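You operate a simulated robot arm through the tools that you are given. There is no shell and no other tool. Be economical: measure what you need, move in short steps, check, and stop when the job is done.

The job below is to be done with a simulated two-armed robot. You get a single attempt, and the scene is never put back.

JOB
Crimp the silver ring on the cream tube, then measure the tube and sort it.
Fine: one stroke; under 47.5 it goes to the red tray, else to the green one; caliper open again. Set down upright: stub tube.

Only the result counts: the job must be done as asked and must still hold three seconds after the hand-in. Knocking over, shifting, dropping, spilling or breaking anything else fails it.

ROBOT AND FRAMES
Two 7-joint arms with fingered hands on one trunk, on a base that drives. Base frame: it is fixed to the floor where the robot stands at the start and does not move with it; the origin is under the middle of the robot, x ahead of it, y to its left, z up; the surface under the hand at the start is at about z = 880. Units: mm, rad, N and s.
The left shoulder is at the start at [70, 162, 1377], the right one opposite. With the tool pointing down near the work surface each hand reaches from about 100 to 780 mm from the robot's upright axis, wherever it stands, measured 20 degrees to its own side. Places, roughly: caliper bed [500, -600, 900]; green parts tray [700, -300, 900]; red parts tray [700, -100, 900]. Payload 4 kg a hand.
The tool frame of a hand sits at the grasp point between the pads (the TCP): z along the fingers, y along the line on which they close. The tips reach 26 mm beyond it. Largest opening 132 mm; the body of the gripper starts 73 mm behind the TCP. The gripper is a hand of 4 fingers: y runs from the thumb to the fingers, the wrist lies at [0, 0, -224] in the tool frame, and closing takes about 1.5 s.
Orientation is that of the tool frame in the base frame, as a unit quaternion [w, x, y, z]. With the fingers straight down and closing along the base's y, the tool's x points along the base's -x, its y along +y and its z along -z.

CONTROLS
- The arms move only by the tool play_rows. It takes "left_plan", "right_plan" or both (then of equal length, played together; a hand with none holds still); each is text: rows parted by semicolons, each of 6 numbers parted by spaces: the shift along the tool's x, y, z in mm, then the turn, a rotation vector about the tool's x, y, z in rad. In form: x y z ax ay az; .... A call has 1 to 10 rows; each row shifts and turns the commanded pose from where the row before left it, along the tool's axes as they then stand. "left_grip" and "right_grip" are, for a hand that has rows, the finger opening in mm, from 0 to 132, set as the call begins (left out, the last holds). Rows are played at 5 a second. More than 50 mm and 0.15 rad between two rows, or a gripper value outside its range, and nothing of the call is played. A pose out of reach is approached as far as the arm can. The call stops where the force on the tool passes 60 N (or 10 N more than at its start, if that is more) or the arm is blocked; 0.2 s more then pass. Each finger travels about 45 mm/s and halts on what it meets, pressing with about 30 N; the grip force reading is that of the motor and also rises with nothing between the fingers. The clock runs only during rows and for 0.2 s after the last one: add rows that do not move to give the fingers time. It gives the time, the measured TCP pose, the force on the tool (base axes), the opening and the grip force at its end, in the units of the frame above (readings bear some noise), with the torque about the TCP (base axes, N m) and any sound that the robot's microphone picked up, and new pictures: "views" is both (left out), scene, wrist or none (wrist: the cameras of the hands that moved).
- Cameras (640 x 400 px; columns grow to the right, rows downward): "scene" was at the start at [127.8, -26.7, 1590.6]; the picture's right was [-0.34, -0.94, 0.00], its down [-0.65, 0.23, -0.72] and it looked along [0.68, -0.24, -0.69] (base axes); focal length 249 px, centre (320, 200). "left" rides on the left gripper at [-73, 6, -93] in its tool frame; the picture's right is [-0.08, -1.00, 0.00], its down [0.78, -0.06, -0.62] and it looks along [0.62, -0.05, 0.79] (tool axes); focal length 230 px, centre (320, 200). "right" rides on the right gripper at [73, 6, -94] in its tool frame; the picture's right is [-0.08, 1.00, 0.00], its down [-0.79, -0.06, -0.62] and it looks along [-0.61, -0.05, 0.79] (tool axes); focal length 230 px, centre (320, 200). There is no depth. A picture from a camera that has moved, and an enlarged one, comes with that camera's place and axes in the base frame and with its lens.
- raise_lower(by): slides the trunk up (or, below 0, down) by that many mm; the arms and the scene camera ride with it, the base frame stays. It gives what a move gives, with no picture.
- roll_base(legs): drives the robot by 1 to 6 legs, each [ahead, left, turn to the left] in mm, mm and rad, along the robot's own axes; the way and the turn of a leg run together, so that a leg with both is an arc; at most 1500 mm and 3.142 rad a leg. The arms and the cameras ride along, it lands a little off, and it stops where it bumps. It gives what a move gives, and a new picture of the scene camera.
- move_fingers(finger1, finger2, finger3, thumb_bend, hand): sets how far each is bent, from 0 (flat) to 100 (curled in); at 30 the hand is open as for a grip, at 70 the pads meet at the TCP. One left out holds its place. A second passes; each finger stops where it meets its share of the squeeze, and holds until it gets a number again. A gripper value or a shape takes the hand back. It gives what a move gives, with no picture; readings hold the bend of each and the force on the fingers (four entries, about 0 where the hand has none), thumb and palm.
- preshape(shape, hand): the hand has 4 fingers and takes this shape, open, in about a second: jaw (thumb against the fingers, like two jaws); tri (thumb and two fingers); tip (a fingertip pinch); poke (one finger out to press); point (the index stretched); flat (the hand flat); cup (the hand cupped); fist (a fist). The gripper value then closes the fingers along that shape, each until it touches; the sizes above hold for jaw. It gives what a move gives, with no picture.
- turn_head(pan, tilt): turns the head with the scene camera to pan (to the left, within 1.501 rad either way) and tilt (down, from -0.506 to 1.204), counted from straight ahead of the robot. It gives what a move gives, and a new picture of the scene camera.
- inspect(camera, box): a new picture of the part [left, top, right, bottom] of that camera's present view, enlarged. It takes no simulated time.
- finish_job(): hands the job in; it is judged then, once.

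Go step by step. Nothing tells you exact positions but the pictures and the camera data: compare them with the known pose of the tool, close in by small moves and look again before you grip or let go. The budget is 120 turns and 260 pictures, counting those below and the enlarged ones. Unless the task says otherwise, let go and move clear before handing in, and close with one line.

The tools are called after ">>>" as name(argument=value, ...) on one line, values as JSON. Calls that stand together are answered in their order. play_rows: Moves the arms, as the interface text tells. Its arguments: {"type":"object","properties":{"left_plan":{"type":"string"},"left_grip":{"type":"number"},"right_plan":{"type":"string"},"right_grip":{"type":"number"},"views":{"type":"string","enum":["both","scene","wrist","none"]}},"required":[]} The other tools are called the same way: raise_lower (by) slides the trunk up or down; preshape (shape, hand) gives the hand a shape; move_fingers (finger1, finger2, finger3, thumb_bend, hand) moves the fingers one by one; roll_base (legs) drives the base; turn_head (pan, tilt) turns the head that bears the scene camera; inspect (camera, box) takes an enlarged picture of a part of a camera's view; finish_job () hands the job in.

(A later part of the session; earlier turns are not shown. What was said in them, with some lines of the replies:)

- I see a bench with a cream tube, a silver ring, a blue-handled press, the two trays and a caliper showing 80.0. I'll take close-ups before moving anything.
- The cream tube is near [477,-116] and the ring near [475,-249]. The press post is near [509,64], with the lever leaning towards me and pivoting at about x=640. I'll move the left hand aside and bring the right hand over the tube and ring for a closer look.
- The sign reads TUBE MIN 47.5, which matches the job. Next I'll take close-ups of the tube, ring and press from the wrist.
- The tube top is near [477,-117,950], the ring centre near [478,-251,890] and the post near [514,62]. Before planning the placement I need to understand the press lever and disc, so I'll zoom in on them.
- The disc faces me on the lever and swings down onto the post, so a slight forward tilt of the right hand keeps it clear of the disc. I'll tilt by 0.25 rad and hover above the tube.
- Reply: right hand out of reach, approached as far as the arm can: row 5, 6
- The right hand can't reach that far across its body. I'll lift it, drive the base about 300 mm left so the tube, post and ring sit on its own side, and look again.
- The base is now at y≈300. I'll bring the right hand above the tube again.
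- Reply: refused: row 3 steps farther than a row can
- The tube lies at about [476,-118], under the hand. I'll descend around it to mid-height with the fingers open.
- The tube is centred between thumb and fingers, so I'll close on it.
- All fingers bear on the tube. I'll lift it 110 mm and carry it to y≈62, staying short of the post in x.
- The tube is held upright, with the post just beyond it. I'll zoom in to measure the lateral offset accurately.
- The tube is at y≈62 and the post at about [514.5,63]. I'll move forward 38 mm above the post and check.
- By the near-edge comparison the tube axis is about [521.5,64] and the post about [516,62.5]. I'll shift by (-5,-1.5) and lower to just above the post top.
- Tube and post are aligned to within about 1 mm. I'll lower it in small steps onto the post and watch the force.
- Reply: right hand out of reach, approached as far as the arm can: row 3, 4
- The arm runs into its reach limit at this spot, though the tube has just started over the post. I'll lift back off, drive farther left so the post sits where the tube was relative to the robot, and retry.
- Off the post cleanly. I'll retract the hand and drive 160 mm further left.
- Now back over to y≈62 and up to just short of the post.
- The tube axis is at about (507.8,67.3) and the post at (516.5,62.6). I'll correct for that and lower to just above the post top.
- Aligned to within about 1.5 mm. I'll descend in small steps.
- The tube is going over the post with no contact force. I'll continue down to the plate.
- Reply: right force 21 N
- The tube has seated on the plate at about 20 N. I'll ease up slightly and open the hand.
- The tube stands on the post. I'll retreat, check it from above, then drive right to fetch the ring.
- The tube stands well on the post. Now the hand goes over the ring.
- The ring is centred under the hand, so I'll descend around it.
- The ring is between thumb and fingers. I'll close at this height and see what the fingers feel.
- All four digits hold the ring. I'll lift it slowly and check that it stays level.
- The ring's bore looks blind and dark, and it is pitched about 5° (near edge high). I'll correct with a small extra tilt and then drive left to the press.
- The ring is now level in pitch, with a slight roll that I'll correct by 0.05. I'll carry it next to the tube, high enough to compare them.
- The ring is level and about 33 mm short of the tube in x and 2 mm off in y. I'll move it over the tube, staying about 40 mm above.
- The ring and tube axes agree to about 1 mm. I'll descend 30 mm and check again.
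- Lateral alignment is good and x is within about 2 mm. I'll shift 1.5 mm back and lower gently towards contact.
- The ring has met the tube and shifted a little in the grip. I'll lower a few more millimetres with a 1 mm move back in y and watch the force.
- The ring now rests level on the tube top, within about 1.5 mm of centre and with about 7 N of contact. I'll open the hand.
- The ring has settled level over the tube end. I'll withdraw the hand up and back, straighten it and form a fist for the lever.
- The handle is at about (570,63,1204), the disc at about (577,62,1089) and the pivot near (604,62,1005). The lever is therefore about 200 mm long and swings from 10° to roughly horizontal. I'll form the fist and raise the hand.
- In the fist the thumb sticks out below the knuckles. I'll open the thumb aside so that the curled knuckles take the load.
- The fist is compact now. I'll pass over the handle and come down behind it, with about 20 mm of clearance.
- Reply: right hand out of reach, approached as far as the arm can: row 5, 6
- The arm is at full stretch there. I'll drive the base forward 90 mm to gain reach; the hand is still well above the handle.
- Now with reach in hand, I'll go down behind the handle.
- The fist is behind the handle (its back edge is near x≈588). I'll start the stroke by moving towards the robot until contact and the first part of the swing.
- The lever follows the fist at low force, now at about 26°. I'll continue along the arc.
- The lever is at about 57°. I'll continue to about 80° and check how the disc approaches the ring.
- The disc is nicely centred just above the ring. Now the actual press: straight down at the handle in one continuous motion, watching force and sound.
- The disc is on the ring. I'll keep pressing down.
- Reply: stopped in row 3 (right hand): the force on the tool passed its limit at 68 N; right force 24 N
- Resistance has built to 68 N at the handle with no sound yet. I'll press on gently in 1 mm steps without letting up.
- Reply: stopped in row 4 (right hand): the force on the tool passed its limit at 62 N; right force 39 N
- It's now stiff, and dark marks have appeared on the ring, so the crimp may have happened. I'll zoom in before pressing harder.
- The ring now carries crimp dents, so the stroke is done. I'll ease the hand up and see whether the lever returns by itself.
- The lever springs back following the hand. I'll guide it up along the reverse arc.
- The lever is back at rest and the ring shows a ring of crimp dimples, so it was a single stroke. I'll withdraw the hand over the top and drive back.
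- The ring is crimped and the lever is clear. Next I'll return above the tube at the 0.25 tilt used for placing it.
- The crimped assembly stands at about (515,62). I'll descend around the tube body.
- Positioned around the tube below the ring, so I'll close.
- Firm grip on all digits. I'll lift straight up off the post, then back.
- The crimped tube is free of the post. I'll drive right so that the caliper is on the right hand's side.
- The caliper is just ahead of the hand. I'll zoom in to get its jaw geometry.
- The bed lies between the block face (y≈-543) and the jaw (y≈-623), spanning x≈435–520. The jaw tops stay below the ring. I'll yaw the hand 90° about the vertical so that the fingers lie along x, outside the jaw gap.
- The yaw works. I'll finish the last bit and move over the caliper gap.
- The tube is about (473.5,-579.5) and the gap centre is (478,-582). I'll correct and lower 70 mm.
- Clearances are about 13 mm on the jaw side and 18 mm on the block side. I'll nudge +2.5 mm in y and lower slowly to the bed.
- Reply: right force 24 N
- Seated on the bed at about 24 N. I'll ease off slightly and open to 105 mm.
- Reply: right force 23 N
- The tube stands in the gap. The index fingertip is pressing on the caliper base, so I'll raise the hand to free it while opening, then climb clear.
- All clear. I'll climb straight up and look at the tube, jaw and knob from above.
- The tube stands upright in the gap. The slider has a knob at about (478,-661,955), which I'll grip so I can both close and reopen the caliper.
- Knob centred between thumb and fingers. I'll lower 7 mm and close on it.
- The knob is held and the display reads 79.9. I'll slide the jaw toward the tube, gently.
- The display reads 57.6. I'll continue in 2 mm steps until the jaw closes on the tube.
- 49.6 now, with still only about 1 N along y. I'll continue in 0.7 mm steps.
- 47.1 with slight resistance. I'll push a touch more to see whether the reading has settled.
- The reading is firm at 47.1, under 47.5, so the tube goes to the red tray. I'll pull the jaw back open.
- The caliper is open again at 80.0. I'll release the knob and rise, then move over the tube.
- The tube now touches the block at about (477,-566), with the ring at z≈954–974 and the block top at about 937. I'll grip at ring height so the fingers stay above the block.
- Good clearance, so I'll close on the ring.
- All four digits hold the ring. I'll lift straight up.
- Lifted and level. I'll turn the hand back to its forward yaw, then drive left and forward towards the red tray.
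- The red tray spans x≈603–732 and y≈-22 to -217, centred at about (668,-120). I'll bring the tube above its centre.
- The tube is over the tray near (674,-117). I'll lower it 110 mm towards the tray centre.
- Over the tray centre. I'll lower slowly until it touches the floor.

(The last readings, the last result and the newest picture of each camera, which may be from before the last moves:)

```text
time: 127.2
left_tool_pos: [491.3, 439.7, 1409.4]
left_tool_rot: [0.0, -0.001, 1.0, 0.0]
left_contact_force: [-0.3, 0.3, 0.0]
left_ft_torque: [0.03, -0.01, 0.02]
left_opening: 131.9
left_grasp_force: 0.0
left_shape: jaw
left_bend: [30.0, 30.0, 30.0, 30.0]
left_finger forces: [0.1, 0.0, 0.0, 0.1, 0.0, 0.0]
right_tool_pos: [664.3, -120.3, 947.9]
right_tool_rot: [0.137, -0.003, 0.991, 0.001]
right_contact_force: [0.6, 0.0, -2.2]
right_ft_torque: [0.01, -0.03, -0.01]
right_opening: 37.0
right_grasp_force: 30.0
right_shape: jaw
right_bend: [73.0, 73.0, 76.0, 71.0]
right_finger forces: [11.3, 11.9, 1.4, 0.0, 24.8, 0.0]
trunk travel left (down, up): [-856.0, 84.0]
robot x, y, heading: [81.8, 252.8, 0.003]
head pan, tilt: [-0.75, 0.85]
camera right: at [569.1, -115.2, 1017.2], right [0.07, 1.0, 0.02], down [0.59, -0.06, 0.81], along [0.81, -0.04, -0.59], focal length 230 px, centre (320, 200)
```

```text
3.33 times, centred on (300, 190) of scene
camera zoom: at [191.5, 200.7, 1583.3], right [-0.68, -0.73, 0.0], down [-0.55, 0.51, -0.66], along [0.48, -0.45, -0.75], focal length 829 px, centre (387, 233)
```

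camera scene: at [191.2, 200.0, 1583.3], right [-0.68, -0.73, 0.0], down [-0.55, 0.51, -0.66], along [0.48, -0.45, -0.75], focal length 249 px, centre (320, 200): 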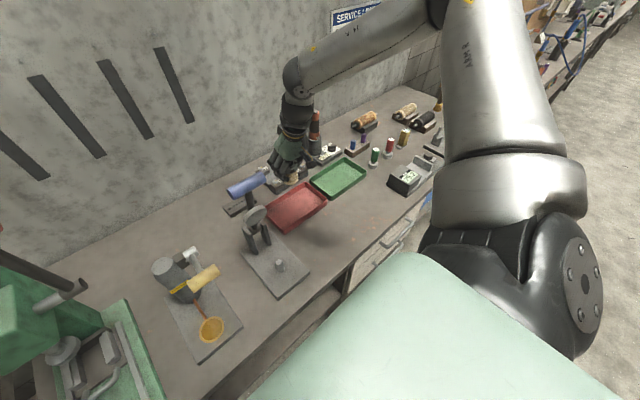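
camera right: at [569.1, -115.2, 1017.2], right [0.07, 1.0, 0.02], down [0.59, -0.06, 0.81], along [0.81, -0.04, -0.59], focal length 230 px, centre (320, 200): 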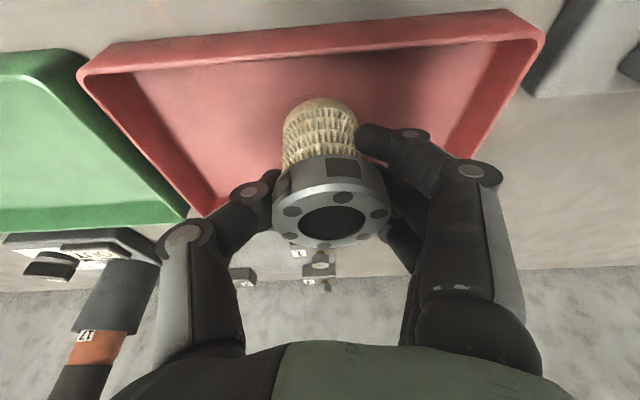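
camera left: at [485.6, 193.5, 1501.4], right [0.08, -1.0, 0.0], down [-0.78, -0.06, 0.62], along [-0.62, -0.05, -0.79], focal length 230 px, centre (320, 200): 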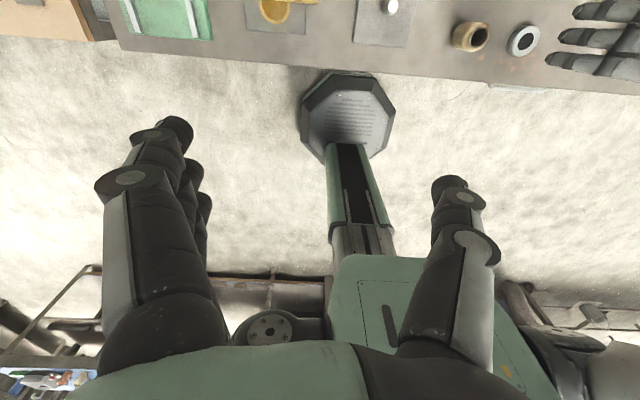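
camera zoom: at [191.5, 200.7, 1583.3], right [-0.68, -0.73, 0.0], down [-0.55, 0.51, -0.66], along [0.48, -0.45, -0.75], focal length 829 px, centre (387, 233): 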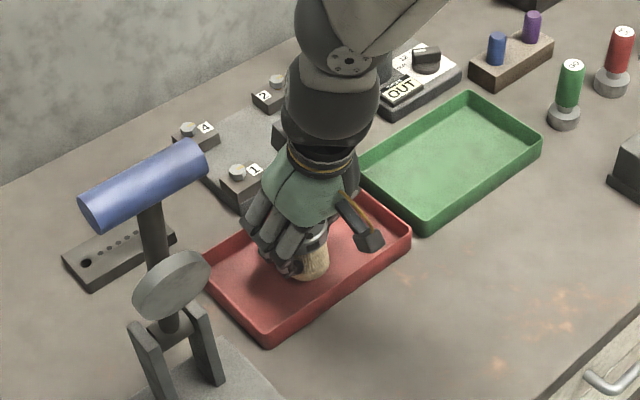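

No contact yet, so I'll keep lowering in small steps.

>>> play_rows(right_plan="0.6 0 1.9 0 0 0;0.6 0 1.9 0 0 0;0.6 0 1.9 0 0 0;0 0 0 0 0 0", views="none")

```text
time: 128.2
left_tool_pos: [490.4, 439.1, 1409.5]
left_tool_rot: [0.0, -0.003, 1.0, 0.0]
left_contact_force: [0.4, -0.1, -1.4]
left_ft_torque: [0.0, 0.01, -0.01]
left_opening: 131.9
left_grasp_force: 0.0
left_shape: jaw
left_bend: [30.0, 30.0, 30.0, 30.0]
left_finger forces: [0.1, 0.0, 0.0, 0.0, 0.0, 0.1]
right_tool_pos: [664.2, -121.3, 942.9]
right_tool_rot: [0.137, -0.004, 0.991, 0.002]
right_contact_force: [-0.2, -0.2, -0.8]
right_ft_torque: [0.05, -0.02, -0.01]
right_opening: 37.0
right_grasp_force: 30.2
right_shape: jaw
right_bend: [73.0, 73.0, 76.0, 71.0]
right_finger forces: [11.4, 11.9, 1.3, 0.1, 24.7, 0.1]
trunk travel left (down, up): [-856.0, 84.0]
robot x, y, heading: [81.4, 249.5, 0.008]
head pan, tilt: [-0.75, 0.85]
```

>>> play_rows(right_plan="0.3 0 1 0 0 0;0.3 0 1 0 0 0;0.3 0 1 0 0 0;0 0 0 0 0 0", views="none")

>>> inspect(camera="right", box=[240, 60, 420, 260])

```text
time: 129.2
left_tool_pos: [489.8, 439.0, 1409.7]
left_tool_rot: [0.001, -0.001, 1.0, 0.0]
left_contact_force: [-0.1, 0.3, -0.9]
left_ft_torque: [-0.01, 0.0, 0.0]
left_opening: 131.9
left_grasp_force: 0.0
left_shape: jaw
left_bend: [30.0, 30.0, 30.0, 30.0]
left_finger forces: [0.1, 0.1, 0.1, 0.1, 0.0, 0.0]
right_tool_pos: [663.3, -121.4, 940.4]
right_tool_rot: [0.14, -0.003, 0.99, 0.001]
right_contact_force: [1.2, -5.8, 18.3]
right_ft_torque: [0.22, 0.02, -0.06]
right_opening: 37.3
right_grasp_force: 29.6
right_shape: jaw
right_bend: [73.0, 73.0, 76.0, 71.0]
right_finger forces: [12.4, 13.0, 0.4, 0.1, 31.3, 0.1]
trunk travel left (down, up): [-856.0, 84.0]
robot x, y, heading: [84.1, 252.0, 0.005]
head pan, tilt: [-0.75, 0.85]
```

```text
2.00 times, centred on (330, 160) of right
camera zoom: at [568.3, -115.3, 1009.3], right [0.07, 1.0, 0.02], down [0.58, -0.06, 0.81], along [0.81, -0.04, -0.59], focal length 460 px, centre (300, 280)
```

zoom: 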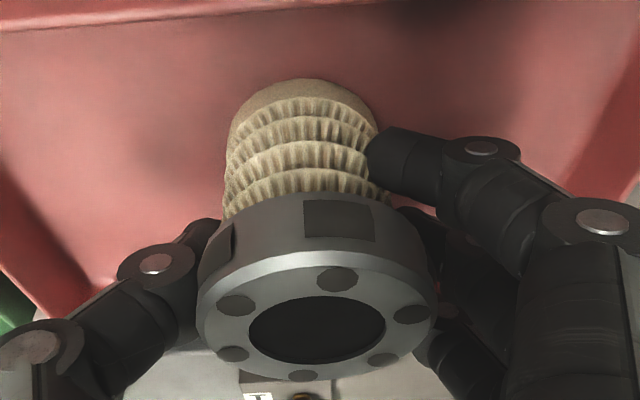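

Touched down at 18 N. I'll ease off 1 mm and open the hand.

>>> play_rows(right_plan="-0.3 0 -1 0 0 0;0 0 0 0 0 0;0 0 0 0 0 0;0 0 0 0 0 0;0 0 0 0 0 0;0 0 0 0 0 0;0 0 0 0 0 0", right_grip=110, views="wrist")

>>> inspect(camera="scene", box=[240, 130, 360, 250])

```text
time: 130.8
left_tool_pos: [492.6, 439.1, 1409.7]
left_tool_rot: [0.0, -0.002, 1.0, 0.0]
left_contact_force: [1.0, -0.9, 0.3]
left_ft_torque: [-0.02, -0.01, 0.01]
left_opening: 131.7
left_grasp_force: 0.0
left_shape: jaw
left_bend: [30.0, 30.0, 30.0, 30.0]
left_finger forces: [0.0, 0.0, 0.1, 0.0, 0.1, 0.1]
right_tool_pos: [662.5, -121.0, 938.8]
right_tool_rot: [0.137, -0.004, 0.991, 0.0]
right_contact_force: [0.2, -0.2, -0.9]
right_ft_torque: [-0.02, -0.04, -0.02]
right_opening: 109.3
right_grasp_force: 0.0
right_shape: jaw
right_bend: [56.0, 56.0, 56.0, 52.0]
right_finger forces: [0.1, 0.1, 0.1, 0.1, 0.0, 0.0]
trunk travel left (down, up): [-856.0, 84.0]
robot x, y, heading: [84.0, 252.6, 0.01]
head pan, tilt: [-0.75, 0.85]
camera right: at [568.8, -115.2, 1008.8], right [0.07, 1.0, 0.02], down [0.59, -0.06, 0.81], along [0.81, -0.04, -0.59], focal length 230 px, centre (320, 200)
```

right: 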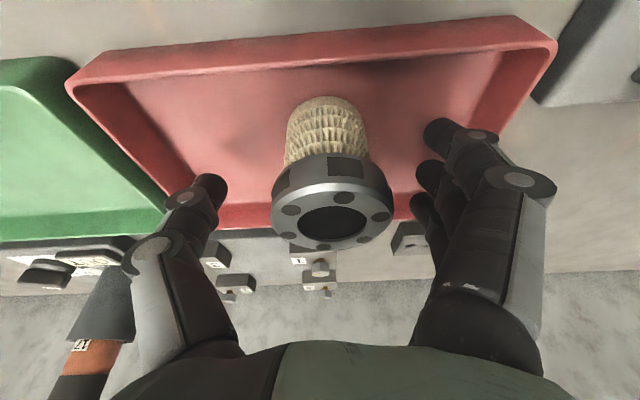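

```text
3.33 times, centred on (300, 190) of scene
camera zoom: at [191.4, 200.7, 1583.4], right [-0.68, -0.73, 0.0], down [-0.55, 0.51, -0.66], along [0.48, -0.45, -0.75], focal length 829 px, centre (387, 233)
```

zoom: 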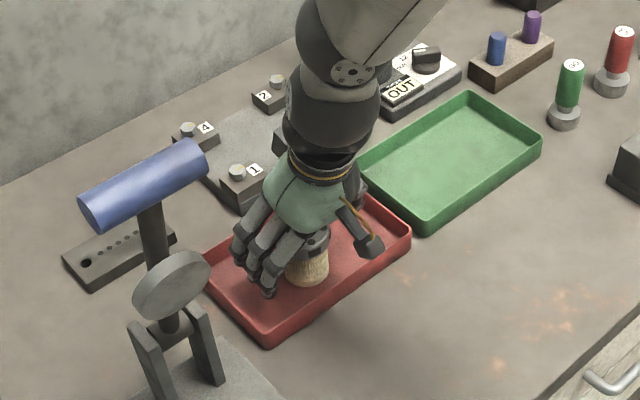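

The tube stands upright in the red tray. I'll rise straight up, clear of it.

>>> play_rows(right_plan="-5 0 -19 0 0 0;-8 0 -29 0 0 0;-10 0 -37 0 0 0;-10 0 -37 0 0 0;0 0 -40 0 0 0;20 -20 -30 0 0 0;0 0 0 0 0 0", views="wrist")

>>> inspect(camera="scene", box=[220, 100, 440, 280])

```text
time: 132.3
left_tool_pos: [492.1, 439.1, 1408.6]
left_tool_rot: [0.0, -0.002, 1.0, 0.001]
left_contact_force: [0.3, 0.5, 0.4]
left_ft_torque: [-0.04, 0.01, -0.01]
left_opening: 131.8
left_grasp_force: 0.1
left_shape: jaw
left_bend: [30.0, 30.0, 30.0, 30.0]
left_finger forces: [0.0, 0.1, 0.0, 0.0, 0.0, 0.0]
right_tool_pos: [624.5, -142.5, 1128.2]
right_tool_rot: [0.137, -0.003, 0.991, 0.001]
right_contact_force: [0.2, 0.6, -0.6]
right_ft_torque: [0.02, 0.03, 0.0]
right_opening: 109.4
right_grasp_force: 0.0
right_shape: jaw
right_bend: [56.0, 56.0, 56.0, 52.0]
right_finger forces: [0.1, 0.0, 0.0, 0.0, 0.0, 0.1]
trunk travel left (down, up): [-856.0, 84.0]
robot x, y, heading: [80.3, 251.8, 0.002]
head pan, tilt: [-0.75, 0.85]
camera right: at [529.4, -136.7, 1197.7], right [0.07, 1.0, 0.02], down [0.59, -0.06, 0.81], along [0.81, -0.04, -0.59], focal length 230 px, centre (320, 200)
```

right: 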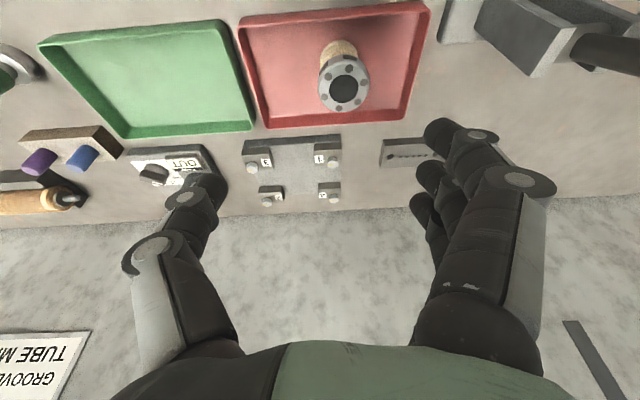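

```text
2.22 times, centred on (330, 190) of scene
camera zoom: at [192.0, 200.7, 1583.3], right [-0.68, -0.73, 0.0], down [-0.55, 0.51, -0.66], along [0.48, -0.45, -0.75], focal length 553 px, centre (298, 222)
```

zoom: 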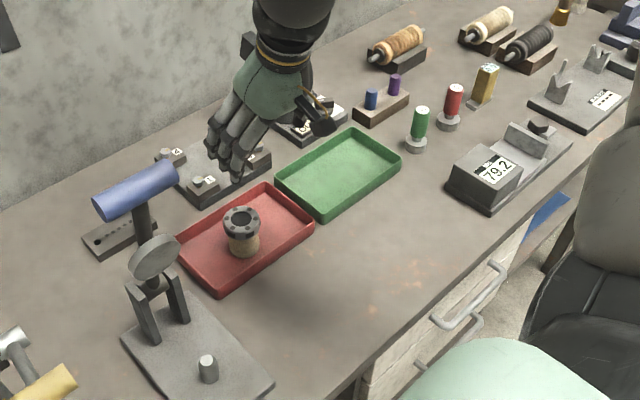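

The tube is upright in the red tray and the caliper is open at 79.2. I'll pull the hand back and take a last look over the bench to make sure nothing else moved.

>>> play_rows(right_plan="40 0 -25 0 0 0;40 0 -25 0 0 0;40 0 -25 0 0 0;40 0 -15 0 0 0;0 0 0 0 0 0", views="scene")

>>> inspect(camera="scene", box=[220, 80, 440, 260])

```text
time: 133.6
left_tool_pos: [492.2, 439.3, 1409.6]
left_tool_rot: [0.0, -0.002, 1.0, 0.001]
left_contact_force: [-0.3, -0.3, -0.1]
left_ft_torque: [-0.03, -0.02, 0.02]
left_opening: 131.7
left_grasp_force: 0.1
left_shape: jaw
left_bend: [30.0, 30.0, 30.0, 30.0]
left_finger forces: [0.0, 0.1, 0.0, 0.0, 0.1, 0.0]
right_tool_pos: [446.3, -141.6, 1171.8]
right_tool_rot: [0.136, -0.003, 0.991, 0.001]
right_contact_force: [0.6, 0.0, -0.6]
right_ft_torque: [0.0, -0.01, 0.0]
right_opening: 109.9
right_grasp_force: 0.1
right_shape: jaw
right_bend: [56.0, 56.0, 56.0, 52.0]
right_finger forces: [0.1, 0.1, 0.0, 0.1, 0.0, 0.0]
trunk travel left (down, up): [-856.0, 84.0]
robot x, y, heading: [83.3, 252.1, 0.0]
head pan, tilt: [-0.75, 0.85]
camera scene: at [191.2, 201.0, 1583.4], right [-0.68, -0.73, 0.0], down [-0.55, 0.51, -0.66], along [0.48, -0.45, -0.75], focal length 249 px, centre (320, 200)
```

scene: 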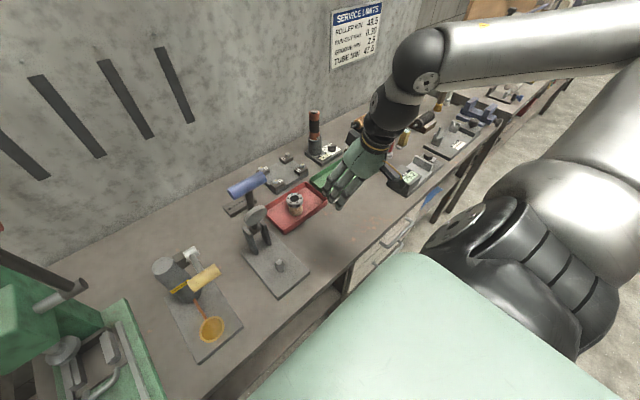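

```text
2.22 times, centred on (330, 170) of scene
camera zoom: at [191.2, 201.0, 1583.4], right [-0.68, -0.73, 0.0], down [-0.55, 0.51, -0.66], along [0.48, -0.45, -0.75], focal length 553 px, centre (298, 267)
```

zoom: 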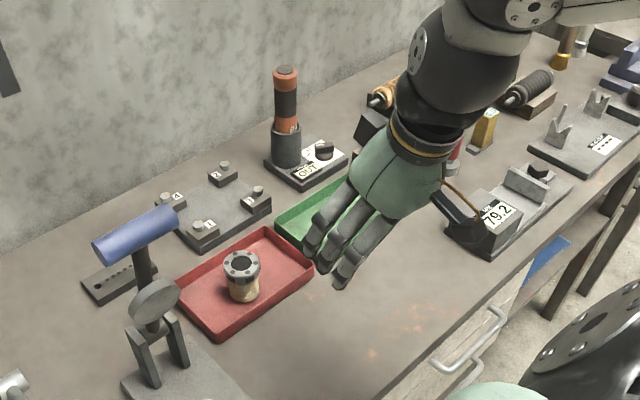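

Everything is in place: the crimped tube stands upright in the red tray, the lever is up, the caliper is open, and nothing else has moved. Handing in.

>>> finish_job()

```text
The job is handed in.
```

The silver ring is crimped on the cream tube in a single stroke. The tube measured 47.1 (under 47.5), so it stands upright in the red tray, and the caliper is open again, reading 79.2.
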